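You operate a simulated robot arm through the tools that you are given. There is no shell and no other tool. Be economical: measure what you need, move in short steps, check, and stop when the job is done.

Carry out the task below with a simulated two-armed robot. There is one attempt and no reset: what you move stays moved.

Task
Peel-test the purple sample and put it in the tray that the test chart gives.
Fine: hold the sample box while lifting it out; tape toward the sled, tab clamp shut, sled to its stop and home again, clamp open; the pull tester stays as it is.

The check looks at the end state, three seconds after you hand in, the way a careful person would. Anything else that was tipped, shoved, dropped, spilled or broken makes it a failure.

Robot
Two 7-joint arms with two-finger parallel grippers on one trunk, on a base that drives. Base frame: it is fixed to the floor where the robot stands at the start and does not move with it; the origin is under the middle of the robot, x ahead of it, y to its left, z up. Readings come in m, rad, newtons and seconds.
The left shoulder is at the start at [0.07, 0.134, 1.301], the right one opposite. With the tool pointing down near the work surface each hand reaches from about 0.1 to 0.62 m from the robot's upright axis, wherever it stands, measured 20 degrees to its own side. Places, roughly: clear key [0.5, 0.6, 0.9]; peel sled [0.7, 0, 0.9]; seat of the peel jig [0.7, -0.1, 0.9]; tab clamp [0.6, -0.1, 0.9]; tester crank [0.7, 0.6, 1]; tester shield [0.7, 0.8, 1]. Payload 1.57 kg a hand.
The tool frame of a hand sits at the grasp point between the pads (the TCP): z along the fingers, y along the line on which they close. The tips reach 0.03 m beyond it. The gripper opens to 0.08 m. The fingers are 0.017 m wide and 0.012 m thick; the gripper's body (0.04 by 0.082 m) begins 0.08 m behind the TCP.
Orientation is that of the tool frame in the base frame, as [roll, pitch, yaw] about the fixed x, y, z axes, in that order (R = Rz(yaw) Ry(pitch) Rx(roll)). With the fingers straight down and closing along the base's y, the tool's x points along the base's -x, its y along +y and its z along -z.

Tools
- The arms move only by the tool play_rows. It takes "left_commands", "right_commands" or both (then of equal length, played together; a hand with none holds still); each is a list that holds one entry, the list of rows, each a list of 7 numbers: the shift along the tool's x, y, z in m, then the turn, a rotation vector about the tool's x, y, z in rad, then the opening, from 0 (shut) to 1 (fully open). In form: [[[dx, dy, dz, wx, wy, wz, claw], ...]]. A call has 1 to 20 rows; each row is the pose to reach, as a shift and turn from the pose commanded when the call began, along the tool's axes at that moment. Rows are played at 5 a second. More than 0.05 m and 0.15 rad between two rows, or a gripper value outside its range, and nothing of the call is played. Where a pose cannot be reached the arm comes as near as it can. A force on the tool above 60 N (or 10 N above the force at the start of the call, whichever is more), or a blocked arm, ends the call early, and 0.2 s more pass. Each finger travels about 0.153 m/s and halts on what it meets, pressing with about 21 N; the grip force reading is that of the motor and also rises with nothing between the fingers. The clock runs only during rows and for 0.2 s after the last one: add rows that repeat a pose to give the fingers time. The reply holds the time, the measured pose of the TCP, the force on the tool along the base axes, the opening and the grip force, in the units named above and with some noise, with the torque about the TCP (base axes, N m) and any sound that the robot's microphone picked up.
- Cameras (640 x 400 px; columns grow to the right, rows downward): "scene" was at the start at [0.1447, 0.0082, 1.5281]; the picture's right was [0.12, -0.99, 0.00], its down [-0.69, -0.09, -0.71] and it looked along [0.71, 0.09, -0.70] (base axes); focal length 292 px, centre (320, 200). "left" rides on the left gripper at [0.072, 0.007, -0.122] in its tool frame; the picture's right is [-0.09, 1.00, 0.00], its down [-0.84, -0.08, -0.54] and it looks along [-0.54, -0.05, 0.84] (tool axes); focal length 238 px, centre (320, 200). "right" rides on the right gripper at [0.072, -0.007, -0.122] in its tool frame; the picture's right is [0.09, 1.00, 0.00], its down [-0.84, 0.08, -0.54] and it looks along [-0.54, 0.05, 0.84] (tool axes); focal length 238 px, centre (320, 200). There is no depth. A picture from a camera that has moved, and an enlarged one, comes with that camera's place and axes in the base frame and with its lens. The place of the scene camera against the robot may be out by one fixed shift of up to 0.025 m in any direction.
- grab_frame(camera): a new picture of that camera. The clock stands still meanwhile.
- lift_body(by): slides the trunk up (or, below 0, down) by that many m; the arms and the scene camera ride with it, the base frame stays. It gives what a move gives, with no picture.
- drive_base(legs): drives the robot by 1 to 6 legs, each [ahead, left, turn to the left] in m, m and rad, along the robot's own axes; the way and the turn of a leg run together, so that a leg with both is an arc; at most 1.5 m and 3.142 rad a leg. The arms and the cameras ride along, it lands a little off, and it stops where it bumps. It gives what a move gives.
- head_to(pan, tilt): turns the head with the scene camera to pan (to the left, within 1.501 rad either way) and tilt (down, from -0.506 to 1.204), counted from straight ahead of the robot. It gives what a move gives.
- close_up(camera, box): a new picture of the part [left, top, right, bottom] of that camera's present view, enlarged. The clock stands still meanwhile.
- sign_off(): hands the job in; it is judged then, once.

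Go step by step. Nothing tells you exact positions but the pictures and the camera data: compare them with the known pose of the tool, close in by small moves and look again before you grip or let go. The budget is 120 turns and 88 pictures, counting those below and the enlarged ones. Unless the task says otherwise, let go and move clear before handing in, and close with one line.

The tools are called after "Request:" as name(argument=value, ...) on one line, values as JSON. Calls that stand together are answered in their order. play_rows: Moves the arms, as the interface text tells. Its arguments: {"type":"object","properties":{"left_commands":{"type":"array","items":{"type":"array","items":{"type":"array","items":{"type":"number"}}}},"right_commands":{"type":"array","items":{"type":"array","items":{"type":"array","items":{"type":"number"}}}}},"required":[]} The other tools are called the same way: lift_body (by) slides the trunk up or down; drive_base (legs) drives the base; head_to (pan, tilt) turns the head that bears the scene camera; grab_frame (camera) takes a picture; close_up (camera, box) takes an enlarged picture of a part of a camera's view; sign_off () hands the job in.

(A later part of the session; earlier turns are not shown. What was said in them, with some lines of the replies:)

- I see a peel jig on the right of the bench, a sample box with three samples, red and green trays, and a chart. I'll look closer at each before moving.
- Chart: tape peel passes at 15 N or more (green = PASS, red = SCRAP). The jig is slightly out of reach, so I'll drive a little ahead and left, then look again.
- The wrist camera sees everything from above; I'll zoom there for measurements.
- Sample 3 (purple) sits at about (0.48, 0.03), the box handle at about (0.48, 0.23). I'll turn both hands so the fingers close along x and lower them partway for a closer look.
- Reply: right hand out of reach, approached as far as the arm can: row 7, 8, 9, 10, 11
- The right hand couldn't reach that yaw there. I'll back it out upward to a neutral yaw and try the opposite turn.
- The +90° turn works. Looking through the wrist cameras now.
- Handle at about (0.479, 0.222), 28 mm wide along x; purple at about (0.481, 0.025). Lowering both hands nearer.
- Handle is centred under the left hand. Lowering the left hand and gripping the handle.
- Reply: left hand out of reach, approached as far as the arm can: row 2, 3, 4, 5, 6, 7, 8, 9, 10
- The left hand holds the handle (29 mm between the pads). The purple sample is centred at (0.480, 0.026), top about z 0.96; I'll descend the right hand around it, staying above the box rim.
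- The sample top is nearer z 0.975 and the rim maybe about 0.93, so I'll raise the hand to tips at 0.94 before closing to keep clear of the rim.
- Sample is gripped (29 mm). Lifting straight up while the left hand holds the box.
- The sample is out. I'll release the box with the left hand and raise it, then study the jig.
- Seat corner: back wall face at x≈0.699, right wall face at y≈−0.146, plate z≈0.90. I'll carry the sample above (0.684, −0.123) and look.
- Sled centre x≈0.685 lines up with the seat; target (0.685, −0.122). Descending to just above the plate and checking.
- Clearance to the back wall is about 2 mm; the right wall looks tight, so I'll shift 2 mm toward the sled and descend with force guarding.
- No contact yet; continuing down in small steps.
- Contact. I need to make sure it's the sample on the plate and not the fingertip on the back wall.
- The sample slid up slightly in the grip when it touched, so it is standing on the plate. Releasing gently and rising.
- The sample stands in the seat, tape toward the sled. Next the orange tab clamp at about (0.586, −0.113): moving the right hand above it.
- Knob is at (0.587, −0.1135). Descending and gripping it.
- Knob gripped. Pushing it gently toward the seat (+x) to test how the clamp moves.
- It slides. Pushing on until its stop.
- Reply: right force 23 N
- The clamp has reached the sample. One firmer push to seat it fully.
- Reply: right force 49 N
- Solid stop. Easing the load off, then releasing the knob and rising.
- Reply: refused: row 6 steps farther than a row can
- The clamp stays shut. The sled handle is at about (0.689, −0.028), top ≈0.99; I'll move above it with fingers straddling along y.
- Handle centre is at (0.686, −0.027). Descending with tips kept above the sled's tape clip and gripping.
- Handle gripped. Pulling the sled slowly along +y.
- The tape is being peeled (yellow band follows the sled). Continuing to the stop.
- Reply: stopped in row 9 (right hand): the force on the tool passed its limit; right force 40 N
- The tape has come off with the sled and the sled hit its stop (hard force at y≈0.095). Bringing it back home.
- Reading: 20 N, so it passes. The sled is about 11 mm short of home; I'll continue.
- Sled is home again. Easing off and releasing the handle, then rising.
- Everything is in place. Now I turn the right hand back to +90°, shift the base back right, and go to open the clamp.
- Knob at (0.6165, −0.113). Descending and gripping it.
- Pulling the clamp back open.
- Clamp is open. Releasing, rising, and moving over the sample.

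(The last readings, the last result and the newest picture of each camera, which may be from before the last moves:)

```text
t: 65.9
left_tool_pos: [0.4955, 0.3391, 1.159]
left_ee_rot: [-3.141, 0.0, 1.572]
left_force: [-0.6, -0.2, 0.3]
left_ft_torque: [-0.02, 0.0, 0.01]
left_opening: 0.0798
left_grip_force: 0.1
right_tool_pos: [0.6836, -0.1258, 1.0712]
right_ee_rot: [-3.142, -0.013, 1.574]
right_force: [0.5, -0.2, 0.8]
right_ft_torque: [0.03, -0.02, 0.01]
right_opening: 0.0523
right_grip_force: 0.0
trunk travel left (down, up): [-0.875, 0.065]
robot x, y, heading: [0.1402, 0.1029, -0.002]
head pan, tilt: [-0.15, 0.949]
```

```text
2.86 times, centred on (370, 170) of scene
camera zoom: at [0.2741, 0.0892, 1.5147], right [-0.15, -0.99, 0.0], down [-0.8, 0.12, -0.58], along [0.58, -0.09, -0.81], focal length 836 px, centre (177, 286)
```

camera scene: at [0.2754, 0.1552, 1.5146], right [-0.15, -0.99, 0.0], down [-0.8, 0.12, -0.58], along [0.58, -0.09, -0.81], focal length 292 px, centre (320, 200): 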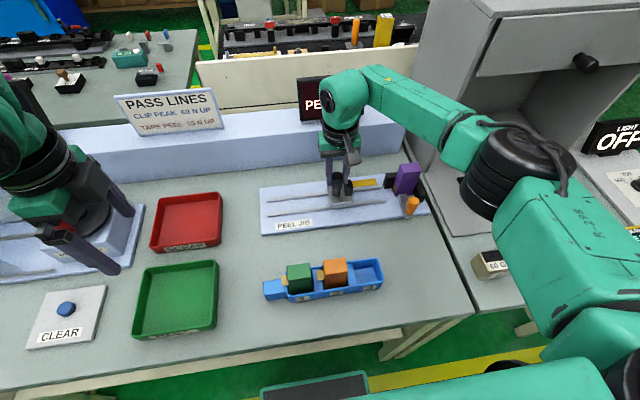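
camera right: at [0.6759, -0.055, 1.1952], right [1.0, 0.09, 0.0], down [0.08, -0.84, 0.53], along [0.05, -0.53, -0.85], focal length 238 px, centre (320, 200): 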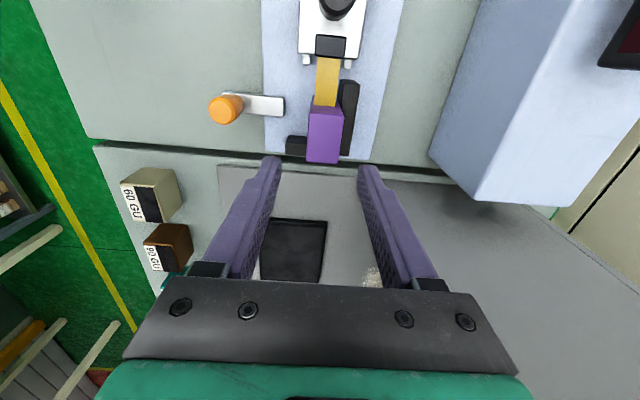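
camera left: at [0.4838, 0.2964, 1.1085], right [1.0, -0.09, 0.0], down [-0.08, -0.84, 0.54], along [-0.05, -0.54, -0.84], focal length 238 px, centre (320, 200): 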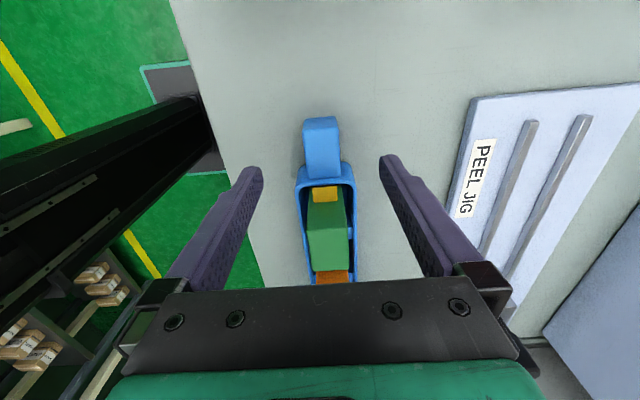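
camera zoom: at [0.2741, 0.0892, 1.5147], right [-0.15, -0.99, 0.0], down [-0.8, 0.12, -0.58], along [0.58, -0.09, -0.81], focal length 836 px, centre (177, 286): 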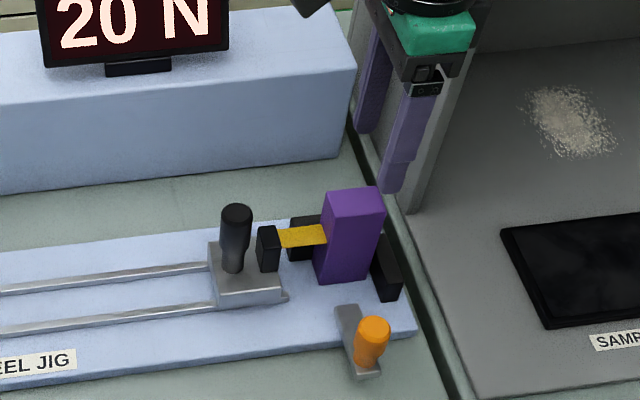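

Sample at (0.686, −0.120). Descending to just above the wall tops and gripping.

Request:
play_rows(right_commands=[[[0.005, 0.002, 0.03, 0, 0, 0, 0.65], [0.005, 0.002, 0.06, 0, 0, 0, 0.65], [0.005, 0.002, 0.085, 0, 0, 0, 0.65], [0.005, 0.002, 0.094, 0, 0, 0, 0.65], [0.005, 0.002, 0.094, 0, 0, 0, 0.65], [0.005, 0.002, 0.094, 0, 0, 0, 0.45], [0.005, 0.002, 0.094, 0, 0, 0, 0.35], [0.005, 0.002, 0.094, 0, 0, 0, 0.15], [0.005, 0.002, 0.094, 0, 0, 0, 0.15], [0.005, 0.002, 0.094, 0, 0, 0, 0.15]]])

Request:
grab_frame(camera="right")

```text
t: 68.1
left_tool_pos: [0.496, 0.3377, 1.1583]
left_ee_rot: [-3.141, 0.0, 1.572]
left_force: [0.3, 0.3, 0.5]
left_ft_torque: [-0.01, 0.05, 0.01]
left_opening: 0.0802
left_grip_force: 0.1
right_tool_pos: [0.6834, -0.1168, 0.9765]
right_ee_rot: [3.141, -0.013, 1.573]
right_force: [-0.1, 0.0, -0.6]
right_ft_torque: [-0.02, 0.02, 0.0]
right_opening: 0.0294
right_grip_force: 20.8
trunk travel left (down, up): [-0.875, 0.065]
robot x, y, heading: [0.138, 0.1021, -0.003]
head pan, tilt: [-0.15, 0.949]
```

```text
23 pictures are left
camera right: at [0.6784, -0.0459, 1.1009], right [1.0, 0.09, 0.0], down [0.08, -0.84, 0.53], along [0.05, -0.53, -0.85], focal length 238 px, centre (320, 200)
```

right: 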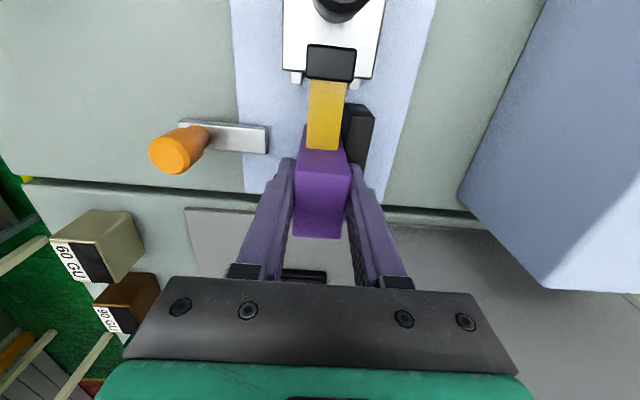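

Gripped. Lifting straight up clear of the jig.

Request:
play_rows(right_commands=[[[0, 0, -0.01, 0, 0, 0, 0.15], [0, 0, -0.025, 0, 0, 0, 0.15], [0, 0, -0.05, 0, 0, 0, 0.15], [0, 0, -0.075, 0, 0, 0, 0.15], [0, 0, -0.1, 0, 0, 0, 0.15], [0, 0, -0.125, 0, 0, 0, 0.15], [0, 0, -0.15, 0, 0, 0, 0.15], [0, 0, -0.17, 0, 0, 0, 0.15]]], left_commands=[[[0, 0, -0.01, 0, 0, 0, 1], [0, 0, -0.02, 0, 0, 0, 1], [0, 0, -0.03, 0, 0, 0, 1], [0, 0, -0.04, 0, 0, 0, 1], [0, 0, -0.05, 0, 0, 0, 1], [0, -0.01, -0.06, 0, 0, 0, 1], [0, -0.02, -0.07, 0, 0, 0, 1], [0, -0.03, -0.08, 0, 0, 0, 1]]])

Request:
close_up(camera="scene", box=[240, 0, 480, 240])

```text
t: 69.9
left_tool_pos: [0.466, 0.3374, 1.2372]
left_ee_rot: [3.14, 0.001, 1.57]
left_force: [0.4, 0.4, -0.2]
left_ft_torque: [0.0, -0.02, 0.01]
left_opening: 0.0796
left_grip_force: 0.0
right_tool_pos: [0.6862, -0.1187, 1.1486]
right_ee_rot: [-3.141, -0.016, 1.573]
right_force: [-0.1, -0.8, -0.3]
right_ft_torque: [-0.01, -0.02, -0.01]
right_opening: 0.0294
right_grip_force: 20.9
trunk travel left (down, up): [-0.875, 0.065]
robot x, y, heading: [0.1399, 0.1015, -0.003]
head pan, tilt: [-0.15, 0.949]
```

```text
1.67 times, centred on (360, 120) of scene
camera zoom: at [0.274, 0.0896, 1.5146], right [-0.15, -0.99, 0.0], down [-0.8, 0.12, -0.58], along [0.58, -0.09, -0.81], focal length 487 px, centre (253, 333)
```

zoom: 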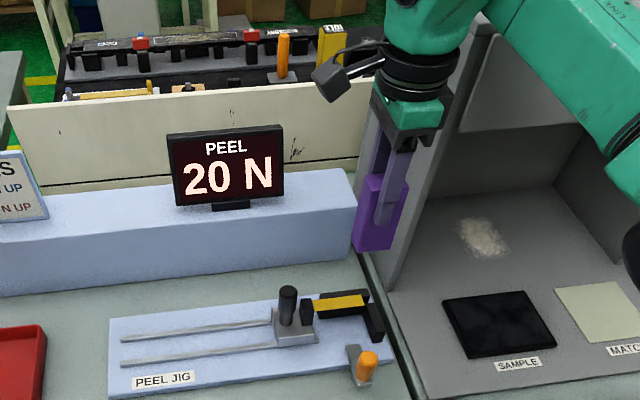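

Confirmed 20 N → PASS (green tray). Bringing the hand in, then driving back a bit and left toward the green tray at a safe height.

Request:
play_rows(right_commands=[[[0.012, -0.027, -0.005, 0, 0, 0, 0.15], [0.024, -0.054, -0.01, 0, 0, 0, 0.15], [0.036, -0.081, -0.01, 0, 0, 0, 0.15], [0.048, -0.108, -0.01, 0, 0, 0, 0.15], [0.06, -0.136, -0.01, 0, 0, 0, 0.15], [0.06, -0.136, -0.01, 0, 0, 0, 0.15]]])

Request:
drive_base(legs=[[-0.06, 0.0, 0.0], [0.0, 0.24, 0.0], [0.0, 0.22, 0.0]])

Request:
grab_frame(camera="right")

Request:
grab_frame(camera="scene")

```text
t: 71.3
left_tool_pos: [0.4679, 0.3369, 1.2374]
left_ee_rot: [-3.141, -0.002, 1.57]
left_force: [-0.4, -0.3, -0.2]
left_ft_torque: [0.0, 0.0, -0.03]
left_opening: 0.0801
left_grip_force: 0.1
right_tool_pos: [0.5497, -0.0605, 1.158]
right_ee_rot: [-3.14, -0.015, 1.572]
right_force: [0.1, -0.2, -1.4]
right_ft_torque: [-0.07, 0.01, -0.03]
right_opening: 0.0295
right_grip_force: 21.5
trunk travel left (down, up): [-0.875, 0.065]
robot x, y, heading: [0.1416, 0.1019, 0.001]
head pan, tilt: [-0.15, 0.949]
```

```text
t: 74.9
left_tool_pos: [0.4111, 0.7903, 1.2381]
left_ee_rot: [-3.141, -0.004, 1.565]
left_force: [-0.5, -0.7, 0.6]
left_ft_torque: [0.04, 0.02, -0.02]
left_opening: 0.0798
left_grip_force: 0.0
right_tool_pos: [0.493, 0.3927, 1.1578]
right_ee_rot: [-3.141, -0.017, 1.568]
right_force: [1.0, 0.0, 0.0]
right_ft_torque: [0.06, 0.02, 0.0]
right_opening: 0.0294
right_grip_force: 21.0
trunk travel left (down, up): [-0.875, 0.065]
robot x, y, heading: [0.0811, 0.5626, -0.002]
head pan, tilt: [-0.15, 0.949]
```

```text
21 pictures are left
camera right: at [0.4856, 0.4627, 1.2819], right [1.0, 0.09, 0.0], down [0.07, -0.85, 0.53], along [0.05, -0.52, -0.85], focal length 238 px, centre (320, 200)
```

right: 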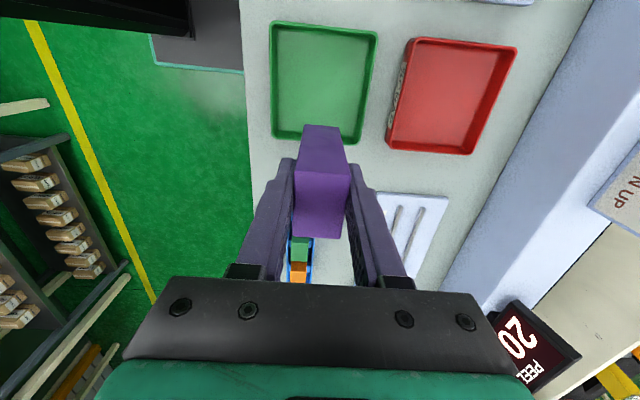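

```text
20 pictures are left
camera scene: at [0.2174, 0.5418, 1.5145], right [-0.16, -0.99, 0.0], down [-0.8, 0.13, -0.58], along [0.57, -0.09, -0.81], focal length 292 px, centre (320, 200)
```

scene: 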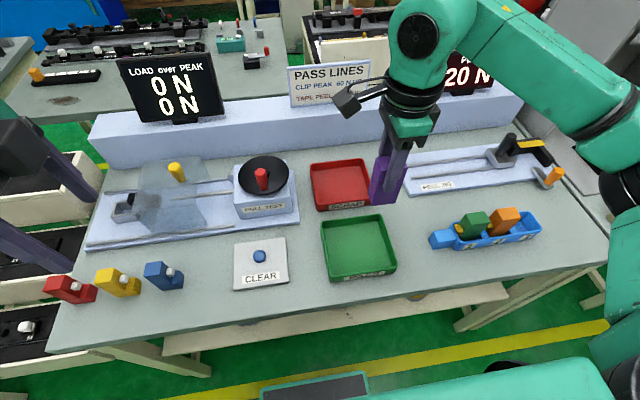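

Green tray centre ≈ (0.491, 0.42). Moving over it and lowering to just above the floor.

Request:
play_rows(right_commands=[[[0.014, -0.001, 0, 0, 0, 0, 0.15], [0.027, -0.002, 0.02, 0, 0, 0, 0.15], [0.027, -0.002, 0.06, 0, 0, 0, 0.15], [0.027, -0.002, 0.1, 0, 0, 0, 0.15], [0.027, -0.002, 0.14, 0, 0, 0, 0.15], [0.027, -0.002, 0.175, 0, 0, 0, 0.15], [0.027, -0.002, 0.175, 0, 0, 0, 0.15]]])

Request:
grab_frame(camera="right")

Request:
close_up(camera="scene", box=[290, 150, 450, 310])

```text
t: 76.5
left_tool_pos: [0.4104, 0.7944, 1.2375]
left_ee_rot: [3.141, -0.001, 1.566]
left_force: [-0.6, -0.1, -0.4]
left_ft_torque: [0.03, -0.02, 0.03]
left_opening: 0.0801
left_grip_force: 0.0
right_tool_pos: [0.4887, 0.4269, 0.9856]
right_ee_rot: [3.141, -0.014, 1.569]
right_force: [0.2, -0.2, 0.0]
right_ft_torque: [0.0, -0.02, -0.01]
right_opening: 0.0293
right_grip_force: 20.8
trunk travel left (down, up): [-0.875, 0.065]
robot x, y, heading: [0.0784, 0.5615, -0.006]
head pan, tilt: [-0.15, 0.949]
```

```text
19 pictures are left
camera right: at [0.4831, 0.4974, 1.1094], right [1.0, 0.09, 0.0], down [0.07, -0.84, 0.53], along [0.05, -0.53, -0.85], focal length 238 px, centre (320, 200)
```

right: 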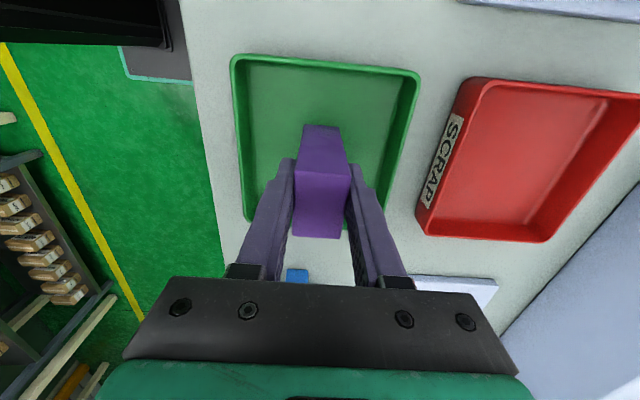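

```text
2.50 times, centred on (370, 230) of scene
camera zoom: at [0.2172, 0.547, 1.5146], right [-0.16, -0.99, 0.0], down [-0.8, 0.13, -0.58], along [0.57, -0.09, -0.81], focal length 731 px, centre (195, 125)
```

zoom: 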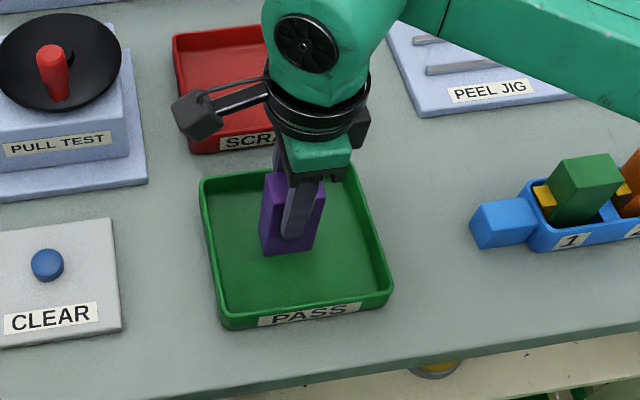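

Well inside the tray. Lowering in small guarded steps until it touches the floor.

Request:
play_rows(right_commands=[[[0, 0, 0.006, 0, 0, 0, 0.15], [0, 0, 0.012, 0, 0, 0, 0.15], [0, 0, 0.016, 0, 0, 0, 0.15], [0, 0, 0.018, 0, 0, 0, 0.15], [0, 0, 0.02, 0, 0, 0, 0.15], [0, 0, 0.022, 0, 0, 0, 0.15], [0, 0, 0.024, 0, 0, 0, 0.15], [0, 0, 0.024, 0, 0, 0, 0.15]]])

```text
t: 78.3
left_tool_pos: [0.4103, 0.7952, 1.2382]
left_ee_rot: [3.141, 0.0, 1.565]
left_force: [-0.5, 0.3, 0.2]
left_ft_torque: [0.01, -0.01, -0.02]
left_opening: 0.0799
left_grip_force: 0.1
right_tool_pos: [0.4892, 0.4281, 0.9616]
right_ee_rot: [3.14, -0.016, 1.568]
right_force: [3.3, -0.8, 19.6]
right_ft_torque: [0.1, -0.18, 0.03]
right_opening: 0.0296
right_grip_force: 21.0
trunk travel left (down, up): [-0.875, 0.065]
robot x, y, heading: [0.0788, 0.5594, -0.004]
head pan, tilt: [-0.15, 0.949]
```

Contact with the tray floor. Easing, releasing and rising clear.

Request:
play_rows(right_commands=[[[0, 0, -0.002, 0, 0, 0, 0.15], [0, 0, -0.002, 0, 0, 0, 0.42], [0, 0, -0.002, 0, 0, 0, 0.55], [0, 0, -0.002, 0, 0, 0, 0.6], [0, 0, -0.002, 0, 0, 0, 0.6], [0, 0, -0.03, 0, 0, 0, 0.6], [0, 0, -0.07, 0, 0, 0, 0.6], [0, 0, -0.11, 0, 0, 0, 0.6], [0, 0, -0.15, 0, 0, 0, 0.6], [0, 0, -0.19, 0, 0, 0, 0.6], [0, 0, -0.22, 0, 0, 0, 0.6]]])

Request:
grab_frame(camera="scene")

Request:
grab_frame(camera="right")

```text
t: 80.7
left_tool_pos: [0.4106, 0.7935, 1.2372]
left_ee_rot: [3.141, 0.0, 1.565]
left_force: [-0.5, 0.0, -0.5]
left_ft_torque: [-0.07, 0.03, 0.0]
left_opening: 0.0801
left_grip_force: 0.0
right_tool_pos: [0.4899, 0.4227, 1.1796]
right_ee_rot: [-3.139, -0.016, 1.568]
right_force: [0.2, 0.0, -0.3]
right_ft_torque: [0.01, 0.01, -0.01]
right_opening: 0.0479
right_grip_force: 0.0
trunk travel left (down, up): [-0.875, 0.065]
robot x, y, heading: [0.0783, 0.5605, -0.013]
head pan, tilt: [-0.15, 0.949]
```

```text
17 pictures are left
camera scene: at [0.2173, 0.5473, 1.5146], right [-0.16, -0.99, 0.0], down [-0.8, 0.13, -0.58], along [0.57, -0.09, -0.81], focal length 292 px, centre (320, 200)
```

scene: 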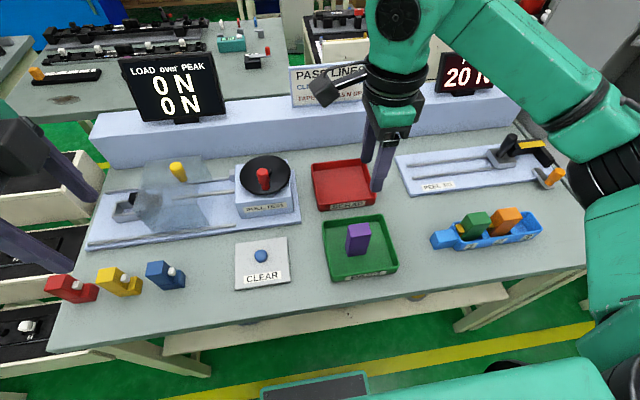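

```text
16 pictures are left
camera right: at [0.4833, 0.4946, 1.3032], right [1.0, 0.09, 0.0], down [0.08, -0.84, 0.53], along [0.05, -0.53, -0.85], focal length 238 px, centre (320, 200)
```

right: 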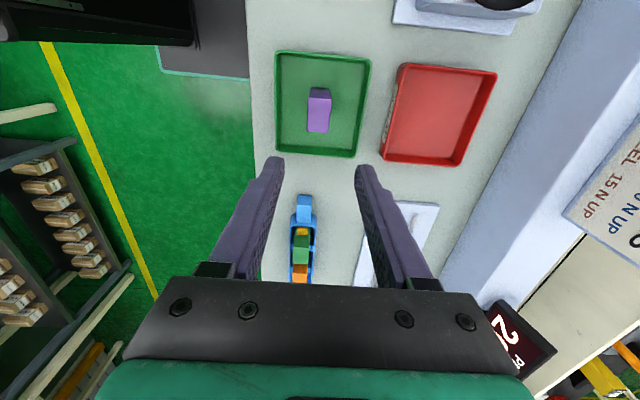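

The sample stands in the PASS tray. One last check of the jig's state.

Request:
close_up(camera="scene", box=[390, 120, 590, 260])

```text
2.86 times, centred on (490, 190) of scene
camera zoom: at [0.2173, 0.5473, 1.5146], right [-0.16, -0.99, 0.0], down [-0.8, 0.13, -0.58], along [0.57, -0.09, -0.81], focal length 836 px, centre (-166, 229)
```

zoom: 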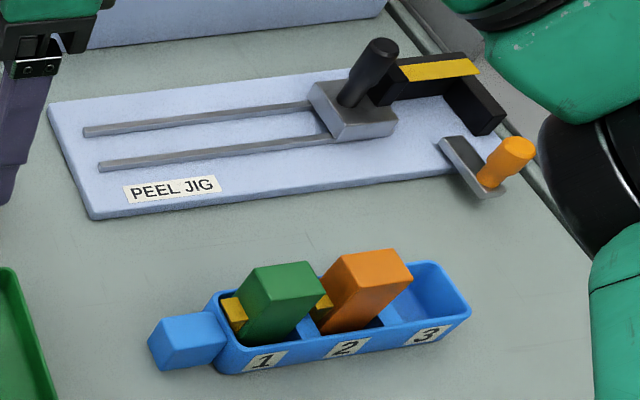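

The sled is home, the clamp is open, the box and its other samples stand as they were, and the purple sample is in the PASS tray; handing in.

Request:
sign_off()

```text
The job is handed in.
```

The purple sample peeled at 20 N, above the chart's 15 N pass line, and now stands in the green PASS tray; the sled is home, the clamp is open and the pull tester was not touched.
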